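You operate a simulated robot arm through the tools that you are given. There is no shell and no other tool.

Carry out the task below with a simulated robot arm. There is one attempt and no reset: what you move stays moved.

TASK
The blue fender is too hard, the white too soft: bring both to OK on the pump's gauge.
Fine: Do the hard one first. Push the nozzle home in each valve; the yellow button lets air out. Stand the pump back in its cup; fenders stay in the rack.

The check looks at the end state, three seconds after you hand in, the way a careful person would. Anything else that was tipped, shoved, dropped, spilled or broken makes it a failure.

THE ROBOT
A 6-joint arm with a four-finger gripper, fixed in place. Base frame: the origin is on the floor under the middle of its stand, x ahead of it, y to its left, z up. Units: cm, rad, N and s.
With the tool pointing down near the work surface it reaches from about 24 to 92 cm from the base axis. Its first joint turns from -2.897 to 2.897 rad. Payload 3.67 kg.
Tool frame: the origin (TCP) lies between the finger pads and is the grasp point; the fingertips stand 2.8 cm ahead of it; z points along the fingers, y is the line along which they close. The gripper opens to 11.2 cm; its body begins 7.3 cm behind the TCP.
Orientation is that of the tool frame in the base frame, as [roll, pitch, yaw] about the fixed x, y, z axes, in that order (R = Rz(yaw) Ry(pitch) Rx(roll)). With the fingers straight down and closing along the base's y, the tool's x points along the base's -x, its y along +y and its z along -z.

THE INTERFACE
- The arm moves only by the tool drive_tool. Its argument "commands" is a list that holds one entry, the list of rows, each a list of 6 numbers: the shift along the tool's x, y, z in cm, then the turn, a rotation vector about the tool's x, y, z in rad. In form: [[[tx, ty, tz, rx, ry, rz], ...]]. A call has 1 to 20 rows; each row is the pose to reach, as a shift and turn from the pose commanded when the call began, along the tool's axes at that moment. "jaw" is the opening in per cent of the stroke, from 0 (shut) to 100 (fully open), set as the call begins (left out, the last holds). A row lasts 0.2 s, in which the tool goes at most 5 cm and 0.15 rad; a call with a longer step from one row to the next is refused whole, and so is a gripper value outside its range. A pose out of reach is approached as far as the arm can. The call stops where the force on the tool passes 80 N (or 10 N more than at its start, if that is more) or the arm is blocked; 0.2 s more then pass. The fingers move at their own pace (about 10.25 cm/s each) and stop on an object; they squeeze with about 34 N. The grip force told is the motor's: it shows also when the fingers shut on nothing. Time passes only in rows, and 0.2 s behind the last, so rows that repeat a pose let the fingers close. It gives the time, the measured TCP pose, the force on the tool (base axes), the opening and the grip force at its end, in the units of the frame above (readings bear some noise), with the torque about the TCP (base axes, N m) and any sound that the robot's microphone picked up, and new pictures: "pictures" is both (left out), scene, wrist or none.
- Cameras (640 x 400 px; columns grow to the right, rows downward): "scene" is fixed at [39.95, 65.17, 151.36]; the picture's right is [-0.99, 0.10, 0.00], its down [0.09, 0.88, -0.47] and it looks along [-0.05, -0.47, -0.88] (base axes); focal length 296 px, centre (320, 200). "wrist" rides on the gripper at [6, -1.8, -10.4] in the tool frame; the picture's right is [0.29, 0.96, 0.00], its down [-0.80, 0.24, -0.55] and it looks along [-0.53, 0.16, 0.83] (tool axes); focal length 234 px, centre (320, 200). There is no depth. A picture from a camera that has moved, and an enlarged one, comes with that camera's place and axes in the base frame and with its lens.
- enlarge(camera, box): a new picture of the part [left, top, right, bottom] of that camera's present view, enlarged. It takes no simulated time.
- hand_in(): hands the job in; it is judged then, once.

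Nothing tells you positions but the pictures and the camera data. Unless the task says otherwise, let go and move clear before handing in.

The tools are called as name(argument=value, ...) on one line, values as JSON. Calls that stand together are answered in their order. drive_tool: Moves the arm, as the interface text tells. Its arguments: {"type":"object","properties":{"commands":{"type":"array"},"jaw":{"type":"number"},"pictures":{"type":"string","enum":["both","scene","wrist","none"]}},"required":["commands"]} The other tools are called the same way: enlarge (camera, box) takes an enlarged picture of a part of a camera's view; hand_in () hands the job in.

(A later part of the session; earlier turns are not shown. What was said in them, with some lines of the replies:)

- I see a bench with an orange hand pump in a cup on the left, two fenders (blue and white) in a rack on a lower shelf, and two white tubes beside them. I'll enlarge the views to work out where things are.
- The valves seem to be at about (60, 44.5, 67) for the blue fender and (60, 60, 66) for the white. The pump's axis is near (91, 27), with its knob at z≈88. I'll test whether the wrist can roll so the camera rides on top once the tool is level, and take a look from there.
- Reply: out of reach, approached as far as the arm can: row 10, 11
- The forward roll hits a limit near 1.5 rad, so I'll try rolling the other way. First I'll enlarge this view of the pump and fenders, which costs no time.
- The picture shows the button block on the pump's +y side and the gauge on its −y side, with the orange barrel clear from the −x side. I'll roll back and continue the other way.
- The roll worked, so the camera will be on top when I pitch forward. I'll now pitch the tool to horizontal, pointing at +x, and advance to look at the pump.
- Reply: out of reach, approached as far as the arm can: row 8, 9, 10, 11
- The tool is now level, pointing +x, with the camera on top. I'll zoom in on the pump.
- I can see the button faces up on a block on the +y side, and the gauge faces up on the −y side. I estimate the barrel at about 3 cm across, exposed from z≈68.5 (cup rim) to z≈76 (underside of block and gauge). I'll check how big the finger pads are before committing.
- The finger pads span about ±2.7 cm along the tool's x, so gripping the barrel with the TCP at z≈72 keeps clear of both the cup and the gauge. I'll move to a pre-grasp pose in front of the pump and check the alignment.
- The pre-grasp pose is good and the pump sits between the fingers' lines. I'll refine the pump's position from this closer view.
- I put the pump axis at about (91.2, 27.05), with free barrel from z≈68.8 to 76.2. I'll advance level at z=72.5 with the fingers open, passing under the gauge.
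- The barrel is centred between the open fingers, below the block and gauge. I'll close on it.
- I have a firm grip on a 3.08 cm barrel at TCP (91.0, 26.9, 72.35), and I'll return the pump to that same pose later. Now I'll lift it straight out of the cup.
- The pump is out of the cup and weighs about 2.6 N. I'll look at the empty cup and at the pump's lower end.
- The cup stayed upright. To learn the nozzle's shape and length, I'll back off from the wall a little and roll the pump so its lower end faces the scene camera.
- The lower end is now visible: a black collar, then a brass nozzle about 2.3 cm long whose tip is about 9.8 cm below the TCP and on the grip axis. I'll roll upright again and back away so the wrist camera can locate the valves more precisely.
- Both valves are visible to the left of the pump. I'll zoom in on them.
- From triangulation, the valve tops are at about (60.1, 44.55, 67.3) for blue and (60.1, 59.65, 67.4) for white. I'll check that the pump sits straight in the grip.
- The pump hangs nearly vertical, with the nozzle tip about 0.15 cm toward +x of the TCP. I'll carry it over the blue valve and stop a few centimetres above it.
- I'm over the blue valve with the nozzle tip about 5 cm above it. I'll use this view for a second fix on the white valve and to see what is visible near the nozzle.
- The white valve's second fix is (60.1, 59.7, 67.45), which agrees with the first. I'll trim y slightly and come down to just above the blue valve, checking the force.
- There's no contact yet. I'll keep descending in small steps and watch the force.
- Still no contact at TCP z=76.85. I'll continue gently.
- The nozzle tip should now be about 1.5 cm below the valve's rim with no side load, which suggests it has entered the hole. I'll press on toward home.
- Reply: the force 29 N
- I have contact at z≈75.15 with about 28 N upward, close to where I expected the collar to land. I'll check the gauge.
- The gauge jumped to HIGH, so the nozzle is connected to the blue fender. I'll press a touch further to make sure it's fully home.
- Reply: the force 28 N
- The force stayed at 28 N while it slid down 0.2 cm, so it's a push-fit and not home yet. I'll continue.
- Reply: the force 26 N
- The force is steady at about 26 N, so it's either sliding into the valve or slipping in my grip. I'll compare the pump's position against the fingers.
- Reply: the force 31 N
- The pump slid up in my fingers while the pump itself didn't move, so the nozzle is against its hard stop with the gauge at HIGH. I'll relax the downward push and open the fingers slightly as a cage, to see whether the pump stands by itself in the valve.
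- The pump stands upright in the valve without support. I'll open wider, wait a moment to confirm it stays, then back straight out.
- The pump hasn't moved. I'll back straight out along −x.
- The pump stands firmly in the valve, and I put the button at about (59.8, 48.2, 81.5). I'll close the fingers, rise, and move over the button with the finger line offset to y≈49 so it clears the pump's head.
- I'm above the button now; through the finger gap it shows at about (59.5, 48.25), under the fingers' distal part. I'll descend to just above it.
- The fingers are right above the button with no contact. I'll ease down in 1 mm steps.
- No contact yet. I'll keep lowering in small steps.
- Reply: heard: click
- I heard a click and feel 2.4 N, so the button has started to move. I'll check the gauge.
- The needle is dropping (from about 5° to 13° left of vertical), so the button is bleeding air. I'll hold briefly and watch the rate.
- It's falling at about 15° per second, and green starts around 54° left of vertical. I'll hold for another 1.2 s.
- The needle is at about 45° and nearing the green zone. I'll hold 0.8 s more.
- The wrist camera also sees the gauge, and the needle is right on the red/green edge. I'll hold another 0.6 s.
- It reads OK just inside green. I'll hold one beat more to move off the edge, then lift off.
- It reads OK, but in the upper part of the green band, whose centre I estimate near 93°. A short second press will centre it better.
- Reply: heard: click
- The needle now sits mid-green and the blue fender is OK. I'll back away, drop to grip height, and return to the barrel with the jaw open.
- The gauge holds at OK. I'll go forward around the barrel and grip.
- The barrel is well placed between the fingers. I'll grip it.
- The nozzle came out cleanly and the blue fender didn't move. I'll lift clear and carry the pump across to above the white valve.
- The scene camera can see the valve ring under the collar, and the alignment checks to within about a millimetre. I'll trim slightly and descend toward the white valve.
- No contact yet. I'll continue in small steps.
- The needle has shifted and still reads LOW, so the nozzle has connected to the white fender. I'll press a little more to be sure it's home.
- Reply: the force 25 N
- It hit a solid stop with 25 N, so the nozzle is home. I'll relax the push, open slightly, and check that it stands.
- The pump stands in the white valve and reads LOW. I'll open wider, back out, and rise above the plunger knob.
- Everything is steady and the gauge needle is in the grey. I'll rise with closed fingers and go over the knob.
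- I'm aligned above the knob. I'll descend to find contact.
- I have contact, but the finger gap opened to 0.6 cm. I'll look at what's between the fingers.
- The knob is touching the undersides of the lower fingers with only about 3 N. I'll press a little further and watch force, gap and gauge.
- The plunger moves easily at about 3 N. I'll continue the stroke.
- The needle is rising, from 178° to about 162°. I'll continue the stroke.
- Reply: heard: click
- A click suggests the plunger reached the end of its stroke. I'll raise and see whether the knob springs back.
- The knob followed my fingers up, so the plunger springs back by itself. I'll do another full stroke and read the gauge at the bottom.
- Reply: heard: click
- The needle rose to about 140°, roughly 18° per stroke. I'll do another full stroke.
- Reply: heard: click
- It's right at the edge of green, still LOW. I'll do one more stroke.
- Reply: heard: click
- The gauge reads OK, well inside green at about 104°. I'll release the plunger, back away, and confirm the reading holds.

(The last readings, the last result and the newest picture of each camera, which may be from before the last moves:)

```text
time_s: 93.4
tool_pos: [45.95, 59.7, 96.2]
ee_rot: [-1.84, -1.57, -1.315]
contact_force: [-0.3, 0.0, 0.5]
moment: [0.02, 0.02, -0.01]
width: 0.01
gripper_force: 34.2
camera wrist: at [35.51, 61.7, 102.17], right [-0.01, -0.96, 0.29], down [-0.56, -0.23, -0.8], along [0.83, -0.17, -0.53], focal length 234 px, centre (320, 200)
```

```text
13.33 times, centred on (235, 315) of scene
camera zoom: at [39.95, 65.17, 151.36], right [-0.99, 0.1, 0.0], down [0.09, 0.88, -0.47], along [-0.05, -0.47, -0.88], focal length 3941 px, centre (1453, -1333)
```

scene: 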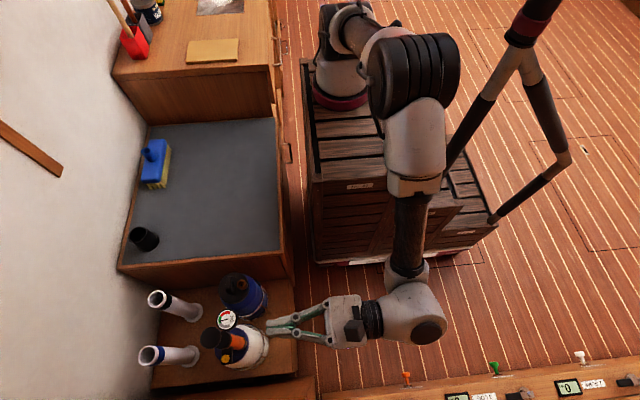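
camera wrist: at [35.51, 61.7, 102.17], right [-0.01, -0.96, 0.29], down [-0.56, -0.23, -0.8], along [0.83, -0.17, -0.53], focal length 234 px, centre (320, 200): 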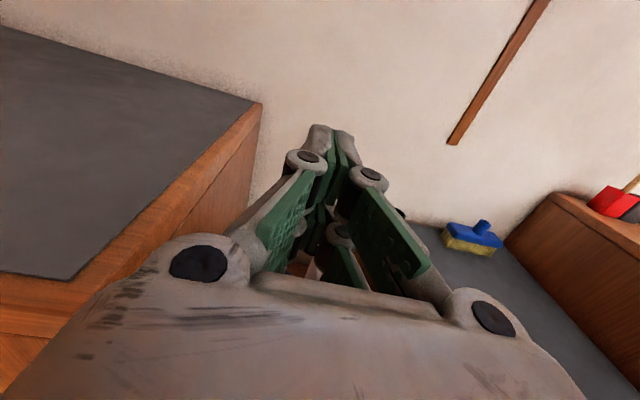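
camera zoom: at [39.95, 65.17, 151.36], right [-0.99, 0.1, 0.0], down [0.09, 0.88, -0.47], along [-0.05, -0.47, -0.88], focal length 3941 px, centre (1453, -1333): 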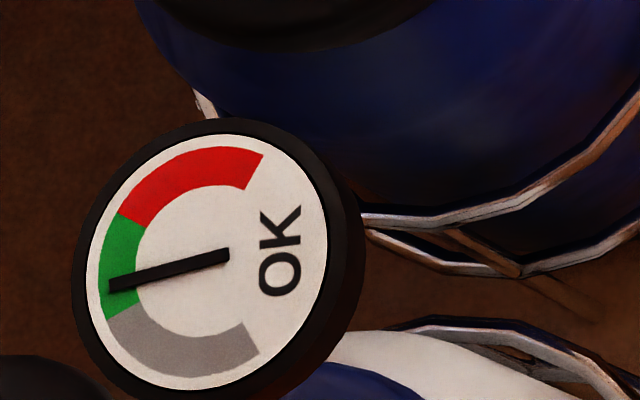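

OK holds, but the needle is nearer the low edge than the middle (104° in a 63–118° band). One more identical stroke should centre it, so I'll do that.

drive_tool(commands=[[[0, 0, 3.5, 0, 0, 0], [0, 0, 7, 0, 0, 0], [0, 0, 10.5, 0, 0, 0], [0, 0, 14, 0, 0, 0], [-1, 0, 14, 0, 0, 0], [-1.8, 0, 14, 0, 0, 0], [-2.5, 0, 14, 0, 0, 0], [-3.2, 0, 14, 0, 0, 0], [-3.9, 0, 14, 0, 0, 0], [-4.6, 0, 14, 0, 0, 0], [-5.3, 0, 14, 0, 0, 0], [-5.9, 0, 14, 0, 0, 0], [-6.5, 0, 14, 0, 0, 0]]], pictures="none")

enlarge(camera="scene", box=[215, 300, 255, 330])

```text
time_s: 96.2
tool_pos: [59.9, 59.65, 89.69]
ee_rot: [-1.596, -1.569, -1.559]
contact_force: [0.4, 0.4, 8.7]
moment: [0.0, -0.04, 0.01]
width: 0.59
gripper_force: 33.6
heard: click
```

```text
13.33 times, centred on (235, 315) of scene
camera zoom: at [39.95, 65.17, 151.36], right [-0.99, 0.1, 0.0], down [0.09, 0.88, -0.47], along [-0.05, -0.47, -0.88], focal length 3941 px, centre (1453, -1333)
```

zoom: 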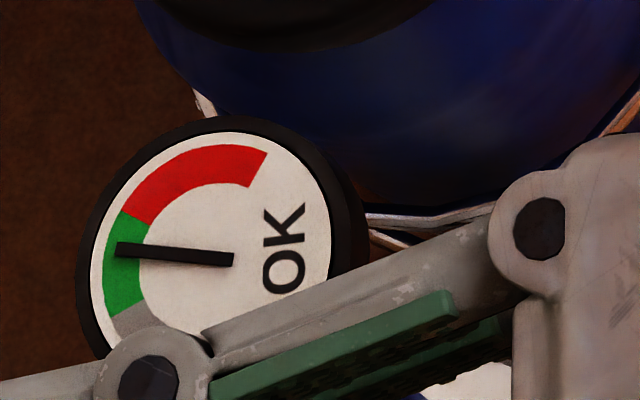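

The needle is centred in green at OK. I'll release, back out, and come down to grip height with the jaw open.

drive_tool(commands=[[[1.2, 0, 0, 0, 0, 0], [2.4, 0, 0, 0, 0, 0], [3.6, 0, 0, 0, 0, 0], [4.8, 0, 0, 0, 0, 0], [6.5, 0, 0, 0, 0, 0], [6.5, 0, -3.5, 0, 0, 0], [6.5, 0, -7, 0, 0, 0], [6.5, 0, -10.5, 0, 0, 0], [6.5, 0, -14, 0, 0, 0], [2.5, 0, -14, 0, 0, 0], [-1.5, 0, -14, 0, 0, 0], [-5.5, 0, -14, 0, 0, 0], [-9.5, 0, -14, 0, 0, 0], [-13, 0, -14, 0, 0, 0], [-14.3, 0, -14, 0, 0, 0], [-14.3, 0, -14, 0, 0, 0]]], pictures="none")

drive_tool(commands=[[[0, 0, 0, 0, 0, 0], [0, 0, 0, 0, 0, 0], [0, 0, 0, 0, 0, 0]]], jaw=58, pictures="both")

enlarge(camera="scene", box=[190, 290, 290, 370])

```text
time_s: 99.6
tool_pos: [45.94, 59.79, 75.26]
ee_rot: [-2.029, -1.568, -1.123]
contact_force: [1.2, -0.4, 0.2]
moment: [0.0, 0.01, -0.06]
width: 0.0
gripper_force: 34.0
```

```text
time_s: 100.4
tool_pos: [45.79, 59.76, 75.39]
ee_rot: [-2.09, -1.568, -1.061]
contact_force: [0.5, 0.0, -0.5]
moment: [0.01, -0.02, -0.02]
width: 6.48
gripper_force: 0.0
camera wrist: at [35.46, 61.78, 81.41], right [-0.01, -0.96, 0.29], down [-0.56, -0.23, -0.8], along [0.83, -0.17, -0.53], focal length 234 px, centre (320, 200)
```

scene: 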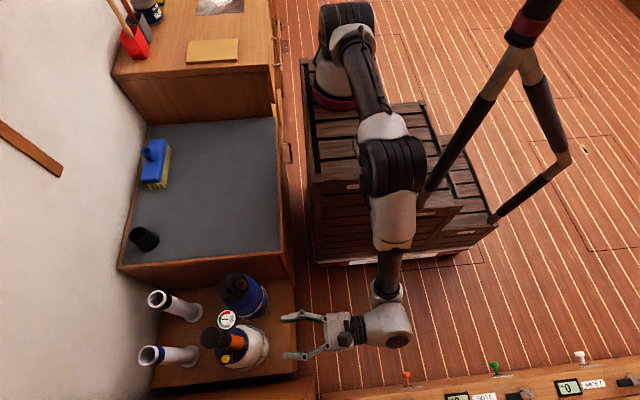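
wrist: 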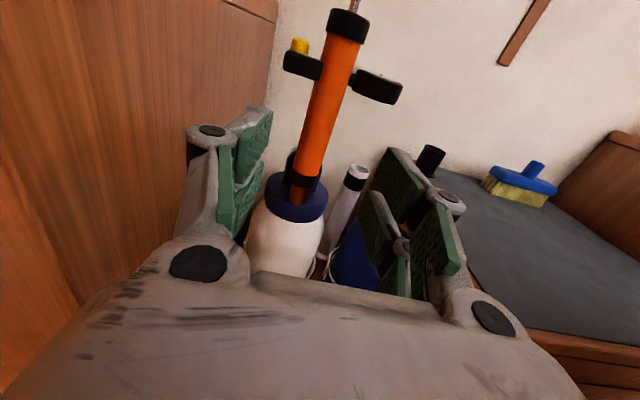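

```text
5.00 times, centred on (240, 330) of scene
camera zoom: at [39.95, 65.17, 151.36], right [-0.99, 0.1, 0.0], down [0.09, 0.88, -0.47], along [-0.05, -0.47, -0.88], focal length 1478 px, centre (720, -450)
```

zoom: 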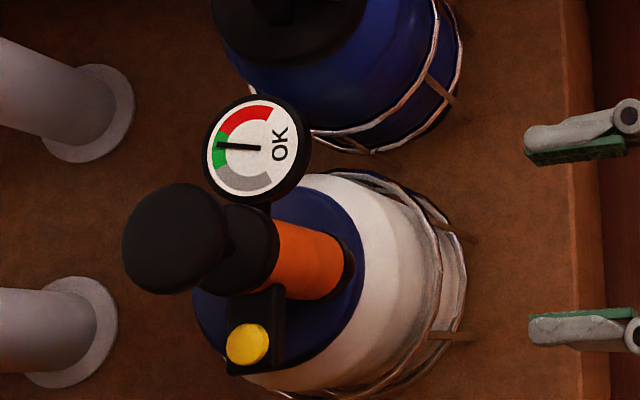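

Both fenders have read OK on the gauge. I'll move forward and grip the barrel again.

drive_tool(commands=[[[0, 0, 3, 0, 0, 0], [0, 0, 6, 0, 0, 0], [0, 0, 9, 0, 0, 0], [0, 0, 11.5, 0, 0, 0], [0, 0, 13.2, 0, 0, 0], [0, 0, 14, 0, 0, 0], [0, 0, 14, 0, 0, 0]]], jaw=58, pictures="wrist")

enlarge(camera="scene", box=[190, 290, 290, 370])

```text
time_s: 102.0
tool_pos: [59.96, 59.62, 75.57]
ee_rot: [-2.246, -1.57, -0.906]
contact_force: [0.3, 0.1, -0.2]
moment: [-0.04, -0.03, 0.02]
width: 6.47
gripper_force: 0.1
camera wrist: at [49.55, 61.65, 81.5], right [-0.01, -0.96, 0.29], down [-0.56, -0.23, -0.8], along [0.83, -0.17, -0.53], focal length 234 px, centre (320, 200)
```

wrist: 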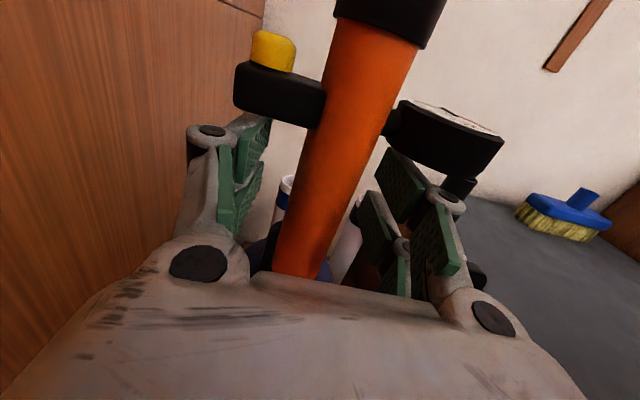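

```text
5.00 times, centred on (240, 330) of scene
camera zoom: at [39.95, 65.17, 151.36], right [-0.99, 0.1, 0.0], down [0.09, 0.88, -0.47], along [-0.05, -0.47, -0.88], focal length 1478 px, centre (720, -450)
```

zoom: 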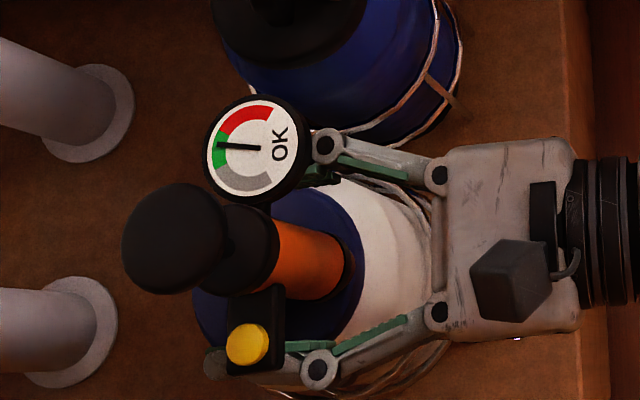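

drive_tool(commands=[[[0, 0, 0, 0, 0, 0], [0, 0, 0, 0, 0, 0], [0, 0, 0, 0, 0, 0], [0, 0, 0, 0, 0, 0]]], jaw=0, pictures="wrist")

drive_tool(commands=[[[0.15, 0, 0, 0, 0, 0], [0.3, 0, 0, 0, 0, 0], [0.6, 0, 0, 0, 0, 0], [1.0, 0, 0, 0, 0, 0]]], pictures="none")

enlarge(camera="scene", box=[190, 290, 290, 370])

```text
time_s: 103.0
tool_pos: [59.91, 59.71, 75.49]
ee_rot: [-1.999, -1.568, -1.154]
contact_force: [0.6, -0.7, 1.0]
moment: [-0.17, -0.05, -0.03]
width: 3.06
gripper_force: 33.7
camera wrist: at [49.52, 61.65, 81.51], right [-0.01, -0.96, 0.29], down [-0.56, -0.23, -0.8], along [0.83, -0.17, -0.53], focal length 234 px, centre (320, 200)
```

wrist: 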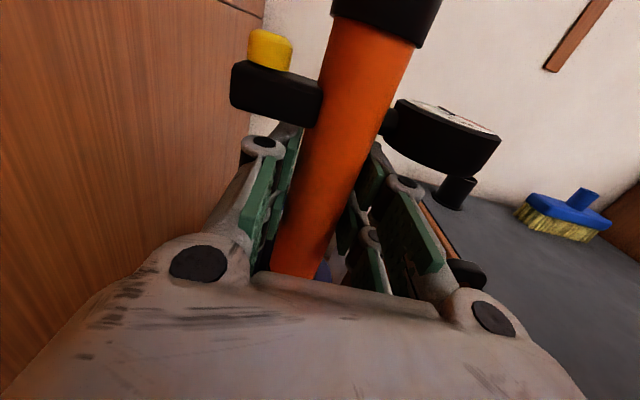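

```text
time_s: 104.0
tool_pos: [59.91, 59.71, 76.33]
ee_rot: [-1.879, -1.568, -1.273]
contact_force: [-0.3, -0.8, -1.9]
moment: [-0.04, -0.02, 0.0]
width: 3.08
gripper_force: 34.0
```

```text
5.00 times, centred on (240, 330) of scene
camera zoom: at [39.95, 65.17, 151.36], right [-0.99, 0.1, 0.0], down [0.09, 0.88, -0.47], along [-0.05, -0.47, -0.88], focal length 1478 px, centre (720, -450)
```

zoom: 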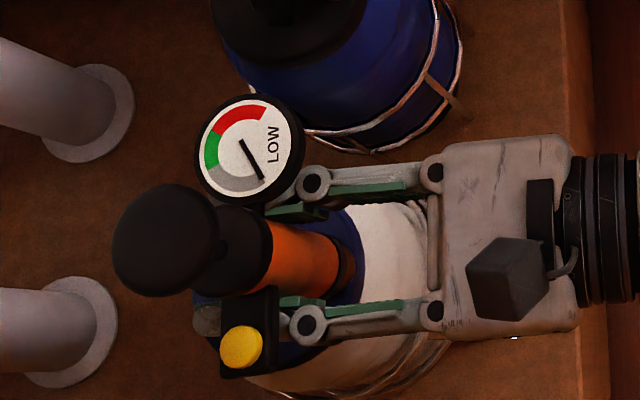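

The nozzle came free cleanly. I'll lift well clear of the fenders and tubes, then carry the pump back toward the cup.

drive_tool(commands=[[[1.5, 0, 0, 0, 0, 0], [3.5, 0, 0, 0, 0, 0], [6.5, 0, 0, 0, 0, 0], [10, 0, 0, 0, 0, 0], [13.5, 0, 0, 0, 0, 0], [13.5, 2.5, 2.4, 0, 0, 0], [13.5, 5, 4.8, 0, 0, 0], [13.5, 7.5, 7.2, 0, 0, 0], [13.5, 10, 9.7, 0, 0, 0], [13.5, 12.5, 12.1, 0, 0, 0], [13.5, 15, 14.5, 0, 0, 0], [13.5, 17.5, 17, 0, 0, 0], [13.5, 20, 19.4, 0, 0, 0], [13.5, 22.5, 21.8, 0, 0, 0], [13.5, 25, 24.2, 0, 0, 0], [13.5, 27.5, 26.7, 0, 0, 0], [13.5, 30, 29.1, 0, 0, 0], [13.5, 32.45, 31.4, 0, 0, 0], [13.5, 32.45, 31.4, 0, 0, 0]]], pictures="both")

enlarge(camera="scene", box=[30, 150, 220, 265])

```text
time_s: 108.0
tool_pos: [91.18, 26.72, 89.84]
ee_rot: [-2.214, -1.567, -0.938]
contact_force: [1.1, -0.5, -1.9]
moment: [0.02, -0.01, 0.0]
width: 3.08
gripper_force: 34.4
camera wrist: at [80.78, 28.76, 95.9], right [-0.01, -0.96, 0.29], down [-0.56, -0.23, -0.8], along [0.83, -0.17, -0.53], focal length 234 px, centre (320, 200)
```

scene: 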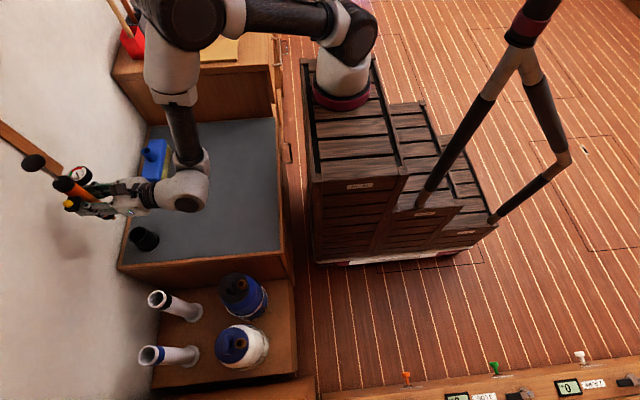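
wrist: 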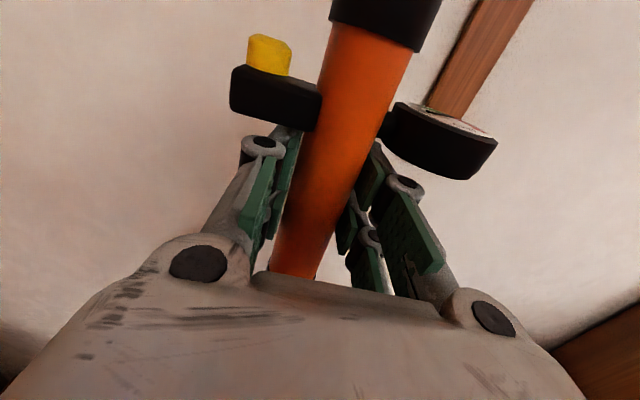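

```text
3.37 times, centred on (125, 208) of scene
camera zoom: at [39.95, 65.17, 151.36], right [-0.99, 0.1, 0.0], down [0.09, 0.88, -0.47], along [-0.05, -0.47, -0.88], focal length 996 px, centre (977, 175)
```

zoom: 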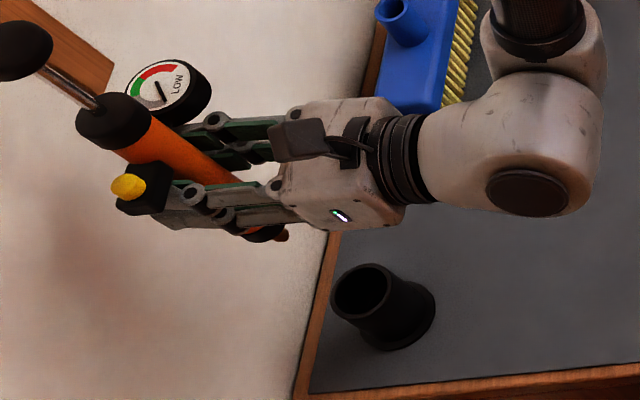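

The pump is above the cup. I'll trim x/y slightly and come down to just above the rim.

drive_tool(commands=[[[-2, -0.12, -0.12, 0, 0, 0], [-4, -0.12, -0.12, 0, 0, 0], [-6, -0.12, -0.12, 0, 0, 0], [-8, -0.12, -0.12, 0, 0, 0], [-9.3, -0.12, -0.12, 0, 0, 0], [-9.3, -0.12, -0.12, 0, 0, 0], [-9.3, -0.12, -0.12, 0, 0, 0]]], pictures="both")

enlarge(camera="scene", box=[100, 190, 180, 255])

drive_tool(commands=[[[0, 0, 0, 0, 0, 0]]], pictures="none")

```text
time_s: 109.6
tool_pos: [91.03, 26.95, 80.46]
ee_rot: [-2.202, -1.57, -0.952]
contact_force: [-1.2, 0.3, -1.7]
moment: [0.03, -0.02, 0.0]
width: 3.09
gripper_force: 33.4
camera wrist: at [80.56, 28.94, 86.53], right [-0.01, -0.96, 0.29], down [-0.56, -0.23, -0.8], along [0.83, -0.17, -0.53], focal length 234 px, centre (320, 200)
```

scene: 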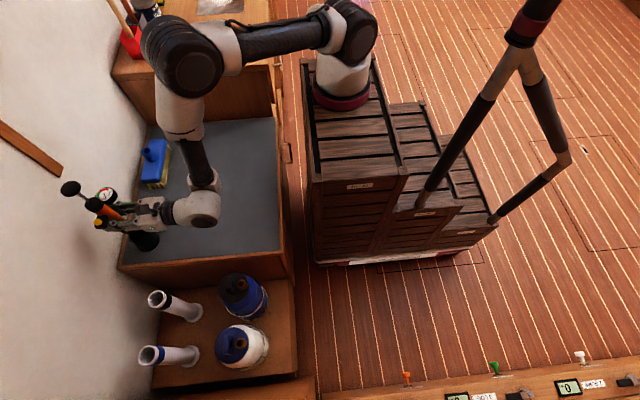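
wrist: 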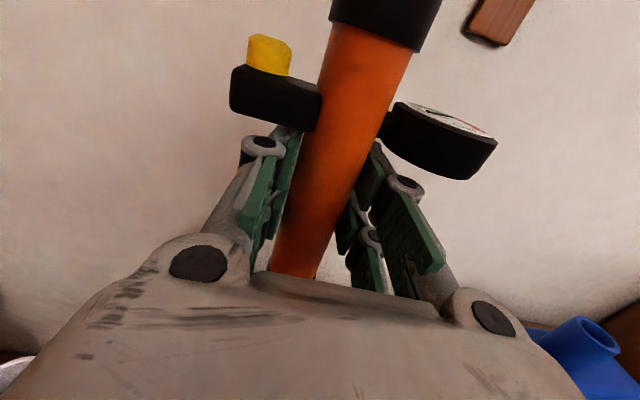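

```text
6.15 times, centred on (140, 222) of scene
camera zoom: at [39.95, 65.17, 151.36], right [-0.99, 0.1, 0.0], down [0.09, 0.88, -0.47], along [-0.05, -0.47, -0.88], focal length 1819 px, centre (1428, 62)
```

zoom: 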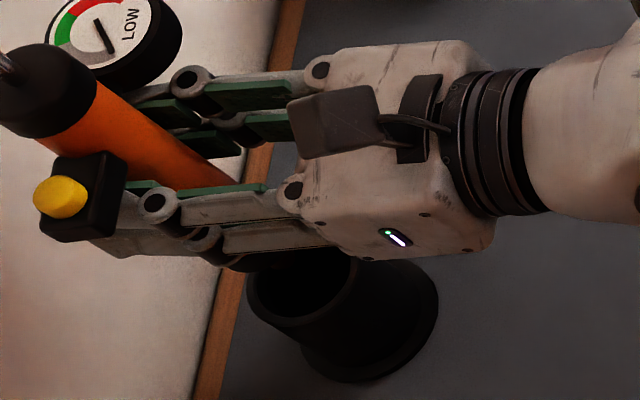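

```text
time_s: 110.0
tool_pos: [90.93, 27.0, 80.65]
ee_rot: [-2.202, -1.569, -0.95]
contact_force: [-0.1, 0.3, -2.8]
moment: [0.01, -0.01, -0.01]
width: 3.08
gripper_force: 34.2
```

The alignment matches the original pick-up pose. I'll lower slowly, watching for any contact with the rim.

drive_tool(commands=[[[-0.8, 0, 0, 0, 0, 0], [-1.6, 0, 0, 0, 0, 0], [-2.4, 0, 0, 0, 0, 0], [-3.0, 0, 0, 0, 0, 0]]], pictures="none")

drive_tool(commands=[[[-0.3, 0, 0, 0, 0, 0], [-0.6, 0, 0, 0, 0, 0], [-0.9, 0, 0, 0, 0, 0], [-1.2, 0, 0, 0, 0, 0], [-1.5, 0, 0, 0, 0, 0]]], pictures="both")

```text
time_s: 111.0
tool_pos: [90.92, 26.84, 77.61]
ee_rot: [-1.858, -1.568, -1.297]
contact_force: [0.6, 0.6, -1.2]
moment: [0.01, -0.03, 0.01]
width: 3.09
gripper_force: 33.9
```

```text
time_s: 112.2
tool_pos: [90.78, 26.91, 76.05]
ee_rot: [-1.645, -1.569, -1.508]
contact_force: [-0.4, -0.9, -1.8]
moment: [0.02, 0.0, 0.0]
width: 3.09
gripper_force: 34.4
camera wrist: at [80.4, 28.89, 82.05], right [-0.01, -0.96, 0.29], down [-0.56, -0.23, -0.8], along [0.83, -0.17, -0.53], focal length 234 px, centre (320, 200)
```

scene: 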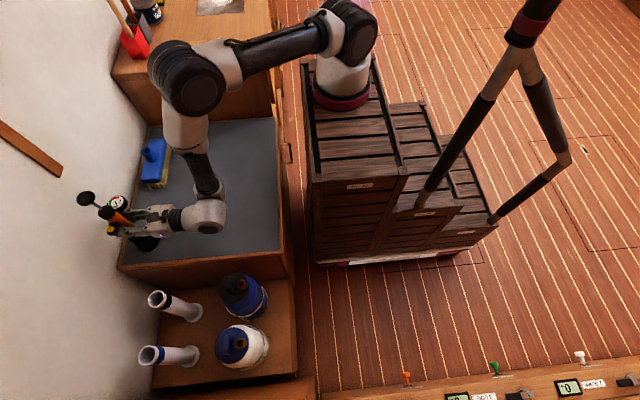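
wrist: 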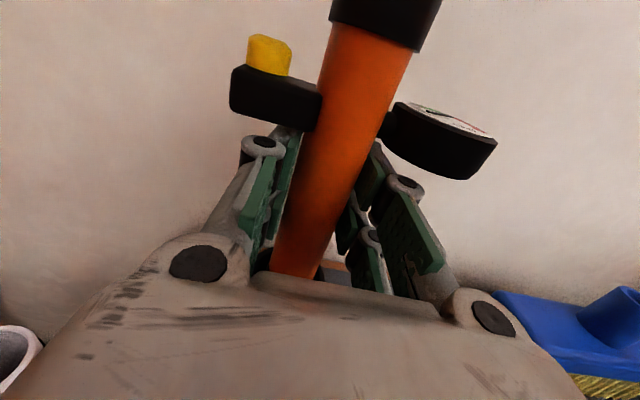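

The collar is entering the cup with no contact. I'll continue down gently.

drive_tool(commands=[[[-0.3, 0, 0.05, 0, 0, 0], [-0.6, 0, 0.05, 0, 0, 0], [-0.9, 0, 0.05, 0, 0, 0], [-1.2, 0, 0.05, 0, 0, 0], [-1.5, 0, 0.05, 0, 0, 0]]], pictures="none")

drive_tool(commands=[[[-0.3, 0, 0, 0, 0, 0], [-0.6, 0, 0, 0, 0, 0], [-0.9, 0, 0, 0, 0, 0], [-1.2, 0, 0, 0, 0, 0]]], pictures="none")

```text
time_s: 113.4
tool_pos: [90.96, 26.89, 74.57]
ee_rot: [-1.76, -1.569, -1.394]
contact_force: [-0.5, -0.1, -2.1]
moment: [0.0, 0.03, -0.01]
width: 3.07
gripper_force: 34.1
```

```text
time_s: 114.4
tool_pos: [91.03, 27.03, 73.23]
ee_rot: [-2.062, -1.568, -1.092]
contact_force: [0.1, -0.4, -1.9]
moment: [0.01, 0.0, 0.02]
width: 3.08
gripper_force: 34.2
```

Nearly down. I'll take the last few millimetres in small steps until it seats.

drive_tool(commands=[[[-0.15, 0, 0, 0, 0, 0], [-0.3, 0, 0, 0, 0, 0], [-0.45, 0, 0, 0, 0, 0], [-0.55, 0, 0, 0, 0, 0]]], pictures="none")

```text
time_s: 115.4
tool_pos: [91.0, 26.99, 73.12]
ee_rot: [-0.556, -1.564, -2.593]
contact_force: [0.5, -1.8, 28.8]
moment: [-0.7, 0.32, -0.11]
width: 3.08
gripper_force: 33.8
```

It's resting on something at TCP z≈73.1, about 0.6 cm above my estimate. I'll check whether that's just a different grip height on the barrel or an incomplete seat.

enlarge(camera="wrist", box=[220, 0, 460, 150])

enlarge(camera="scene", box=[70, 180, 190, 255])

```text
2.67 times, centred on (340, 75) of wrist
camera zoom: at [80.56, 28.92, 79.11], right [-0.01, -0.96, 0.28], down [-0.55, -0.23, -0.8], along [0.83, -0.17, -0.53], focal length 624 px, centre (267, 533)
```

zoom: 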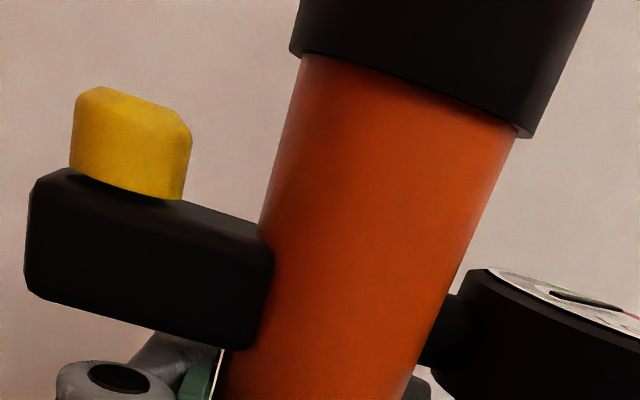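

```text
5.33 times, centred on (130, 218) of scene
camera zoom: at [39.95, 65.17, 151.36], right [-0.99, 0.1, 0.0], down [0.09, 0.88, -0.47], along [-0.05, -0.47, -0.88], focal length 1576 px, centre (1333, 107)
```

zoom: 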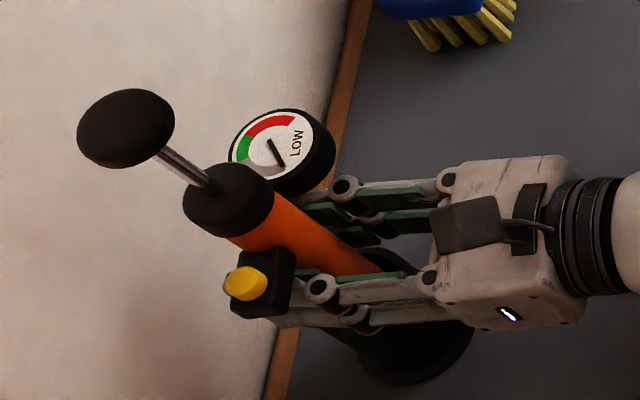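

The grip is about 0.55 cm higher on the barrel, and in the scene view the knob, head and gauge match their original positions. So the pump is fully seated in its cup. I'll relax the push and open.

drive_tool(commands=[[[0.1, 0, 0, 0, 0, 0], [0.22, 0, 0, 0, 0, 0]]], pictures="none")

drive_tool(commands=[[[0, 0, 0, 0, 0, 0], [0, 0, 0, 0, 0, 0], [0, 0, 0, 0, 0, 0]]], jaw=36, pictures="both")

enlarge(camera="scene", box=[70, 180, 190, 255])

```text
time_s: 116.0
tool_pos: [90.84, 26.91, 73.06]
ee_rot: [-1.925, -1.569, -1.227]
contact_force: [5.8, 0.2, 19.1]
moment: [-0.3, -0.47, 0.01]
width: 3.06
gripper_force: 33.5
```

```text
time_s: 116.8
tool_pos: [90.89, 26.94, 72.94]
ee_rot: [-2.595, -1.569, -0.559]
contact_force: [0.3, 0.4, -0.2]
moment: [0.02, 0.04, 0.01]
width: 4.07
gripper_force: 0.0
camera wrist: at [80.51, 28.92, 79.01], right [-0.01, -0.96, 0.29], down [-0.56, -0.23, -0.8], along [0.83, -0.17, -0.53], focal length 234 px, centre (320, 200)
```

scene: 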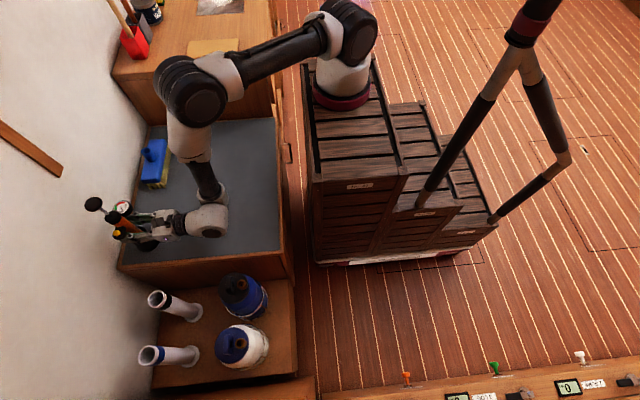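
wrist: 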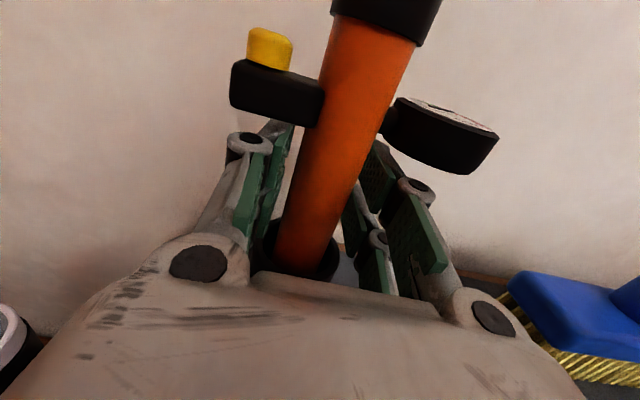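

```text
5.33 times, centred on (130, 218) of scene
camera zoom: at [39.95, 65.17, 151.36], right [-0.99, 0.1, 0.0], down [0.09, 0.88, -0.47], along [-0.05, -0.47, -0.88], focal length 1576 px, centre (1333, 107)
```

zoom: 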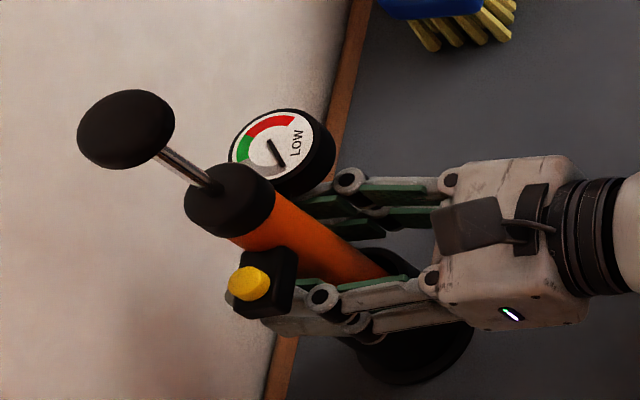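

The pump stands in the cup by itself. I'll dip slightly for clearance under the gauge, open a bit more, and back straight out.

drive_tool(commands=[[[-0.15, 0, 0, 0, 0, 0], [-0.3, 0, 0, 0, 0, 0], [-0.3, 0, 0, 0, 0, 0]]], jaw=50, pictures="none")

drive_tool(commands=[[[0, 0, -1, 0, 0, 0], [0, 0, -2.5, 0, 0, 0], [0, 0, -4.5, 0, 0, 0], [0, 0, -7, 0, 0, 0], [0, 0, -10, 0, 0, 0], [0, 0, -13, 0, 0, 0], [0, 0, -16, 0, 0, 0], [0, 0, -16, 0, 0, 0]]], jaw=50, pictures="both")

enlarge(camera="wrist", box=[250, 0, 410, 210])

enlarge(camera="scene", box=[70, 180, 190, 255])

enlarge(camera="scene", box=[120, 260, 300, 380])

```text
time_s: 117.6
tool_pos: [90.84, 26.92, 72.89]
ee_rot: [-2.026, -1.569, -1.126]
contact_force: [-0.9, 0.4, 0.1]
moment: [0.03, 0.0, -0.02]
width: 5.6
gripper_force: 0.0
```

```text
time_s: 119.4
tool_pos: [75.13, 27.04, 72.75]
ee_rot: [-1.818, -1.569, -1.338]
contact_force: [0.0, 0.2, -0.9]
moment: [0.01, 0.01, 0.02]
width: 5.59
gripper_force: 0.1
camera wrist: at [64.7, 29.06, 78.74], right [-0.01, -0.96, 0.29], down [-0.56, -0.23, -0.8], along [0.83, -0.17, -0.53], focal length 234 px, centre (320, 200)
```

scene: 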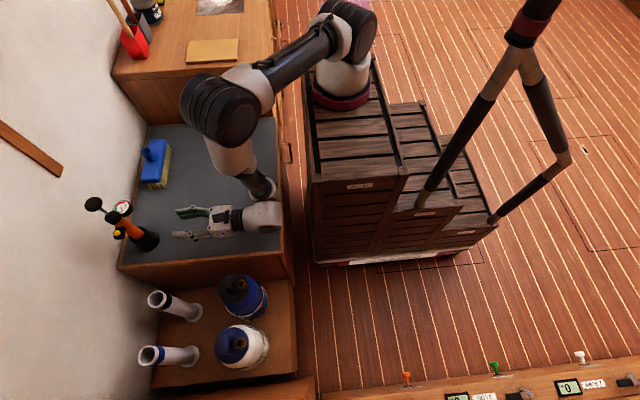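
wrist: 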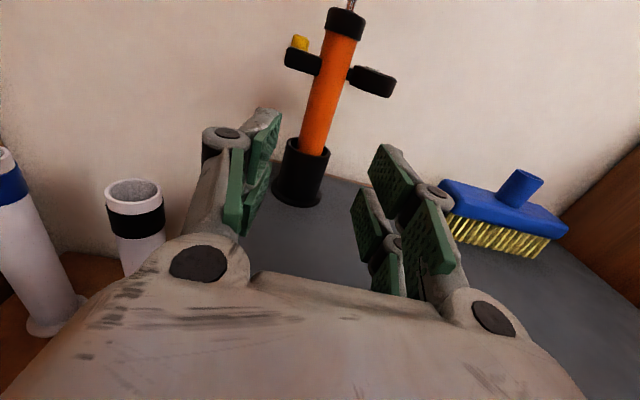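

```text
1.90 times, centred on (330, 105) of wrist
camera zoom: at [64.7, 29.06, 78.74], right [-0.01, -0.96, 0.29], down [-0.56, -0.23, -0.8], along [0.83, -0.17, -0.53], focal length 446 px, centre (301, 381)
```

zoom: 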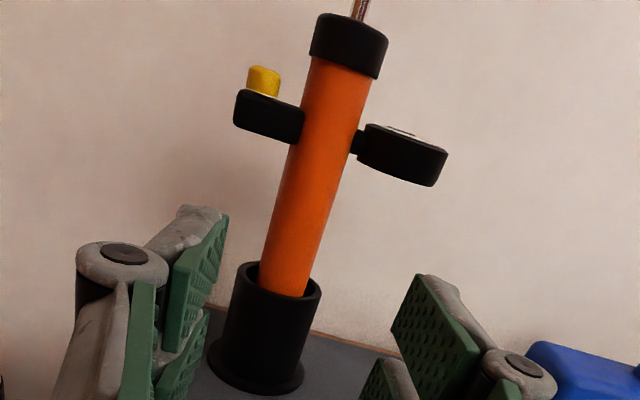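

```text
5.33 times, centred on (130, 218) of scene
camera zoom: at [39.95, 65.17, 151.36], right [-0.99, 0.1, 0.0], down [0.09, 0.88, -0.47], along [-0.05, -0.47, -0.88], focal length 1576 px, centre (1333, 107)
```

zoom: 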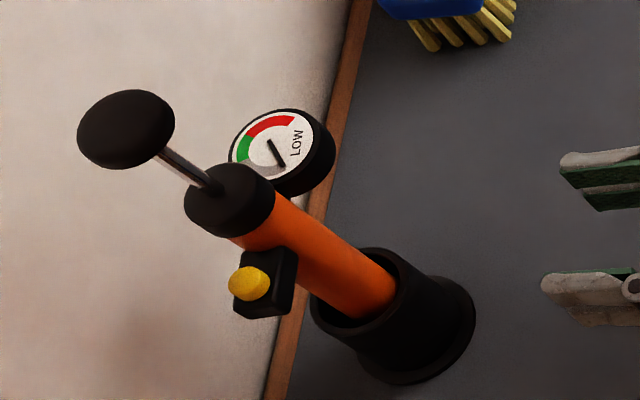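

```text
3.33 times, centred on (210, 320) of scene
camera zoom: at [39.95, 65.17, 151.36], right [-0.99, 0.1, 0.0], down [0.09, 0.88, -0.47], along [-0.05, -0.47, -0.88], focal length 985 px, centre (687, -200)
```

zoom: 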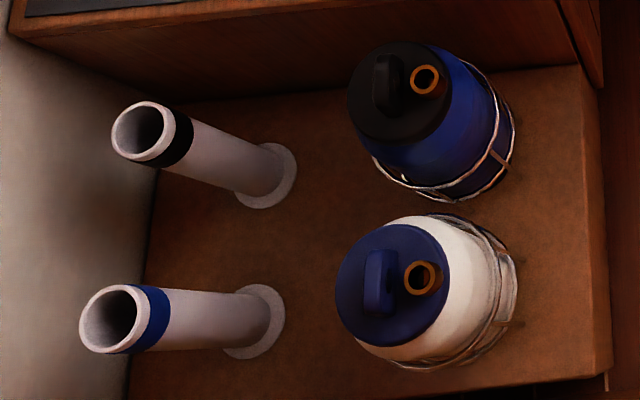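

The pump is back upright in its cup, and both fenders and the tubes are where they were. I'll move the arm well clear before handing in.

drive_tool(commands=[[[2.5, 0, -2.2, 0, 0, 0], [5, 0, -4.4, 0, 0, 0], [7.5, 0, -6.6, 0, 0, 0], [10, 0, -8.8, 0, 0, 0], [12.5, 0, -11, 0, 0, 0], [15, 0, -13.2, 0, 0, 0], [18, 0, -16, 0, 0, 0], [18, 0, -16, 0, 0, 0], [18, 0, -16, 0, 0, 0]]], pictures="both")

enlarge(camera="scene", box=[70, 180, 190, 255])

```text
time_s: 121.4
tool_pos: [58.81, 27.2, 91.09]
ee_rot: [-2.725, -1.568, -0.427]
contact_force: [-0.7, -0.4, 0.1]
moment: [0.02, -0.02, 0.01]
width: 5.61
gripper_force: 0.1
camera wrist: at [48.41, 29.25, 97.04], right [-0.01, -0.96, 0.29], down [-0.56, -0.23, -0.8], along [0.83, -0.17, -0.53], focal length 234 px, centre (320, 200)
```

scene: 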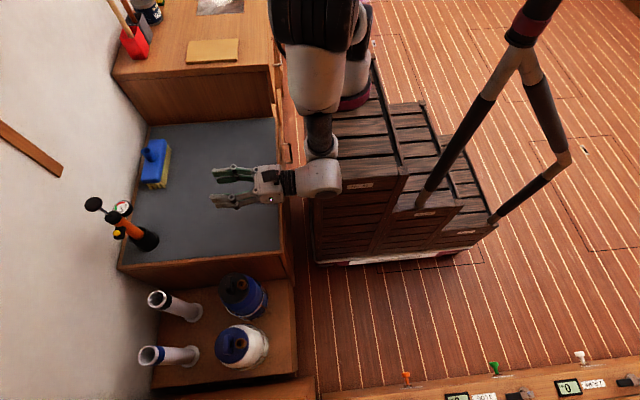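
wrist: 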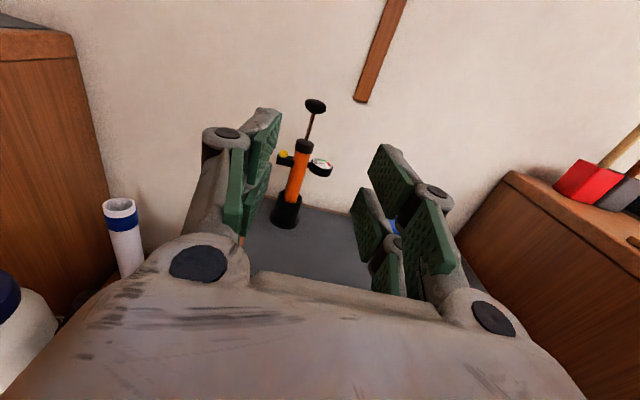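

```text
5.33 times, centred on (130, 218) of scene
camera zoom: at [39.95, 65.17, 151.36], right [-0.99, 0.1, 0.0], down [0.09, 0.88, -0.47], along [-0.05, -0.47, -0.88], focal length 1576 px, centre (1333, 107)
```

zoom: 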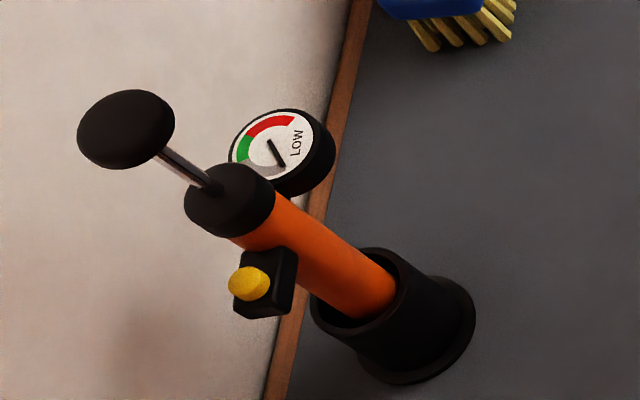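

The pump stands upright in its cup, and both fenders are in the rack after reading OK on the gauge, blue first and then white. Nothing else has moved and the arm is clear, so I'm handing in.

hand_in()

```text
The job is handed in.
```

I brought both fenders to OK on the pump's gauge, the hard blue one first, and have handed the job in. I haven't seen the result of the check.

- **Blue fender:** With the nozzle pushed home, the gauge read HIGH. I held the yellow button until the needle sat in the middle of the green, and it still read OK just before I pulled the nozzle out.
- **White fender:** The gauge read LOW. Six full strokes of the plunger brought the needle to about the middle of the green, and the reading held after I let go.
- **Pump and surroundings:** The pump stands upright in its cup again. Both fenders are still in the rack, nothing else looked disturbed, and the arm is clear.

I couldn't re-read either fender after taking the nozzle out, because the gauge only shows pressure while connected.
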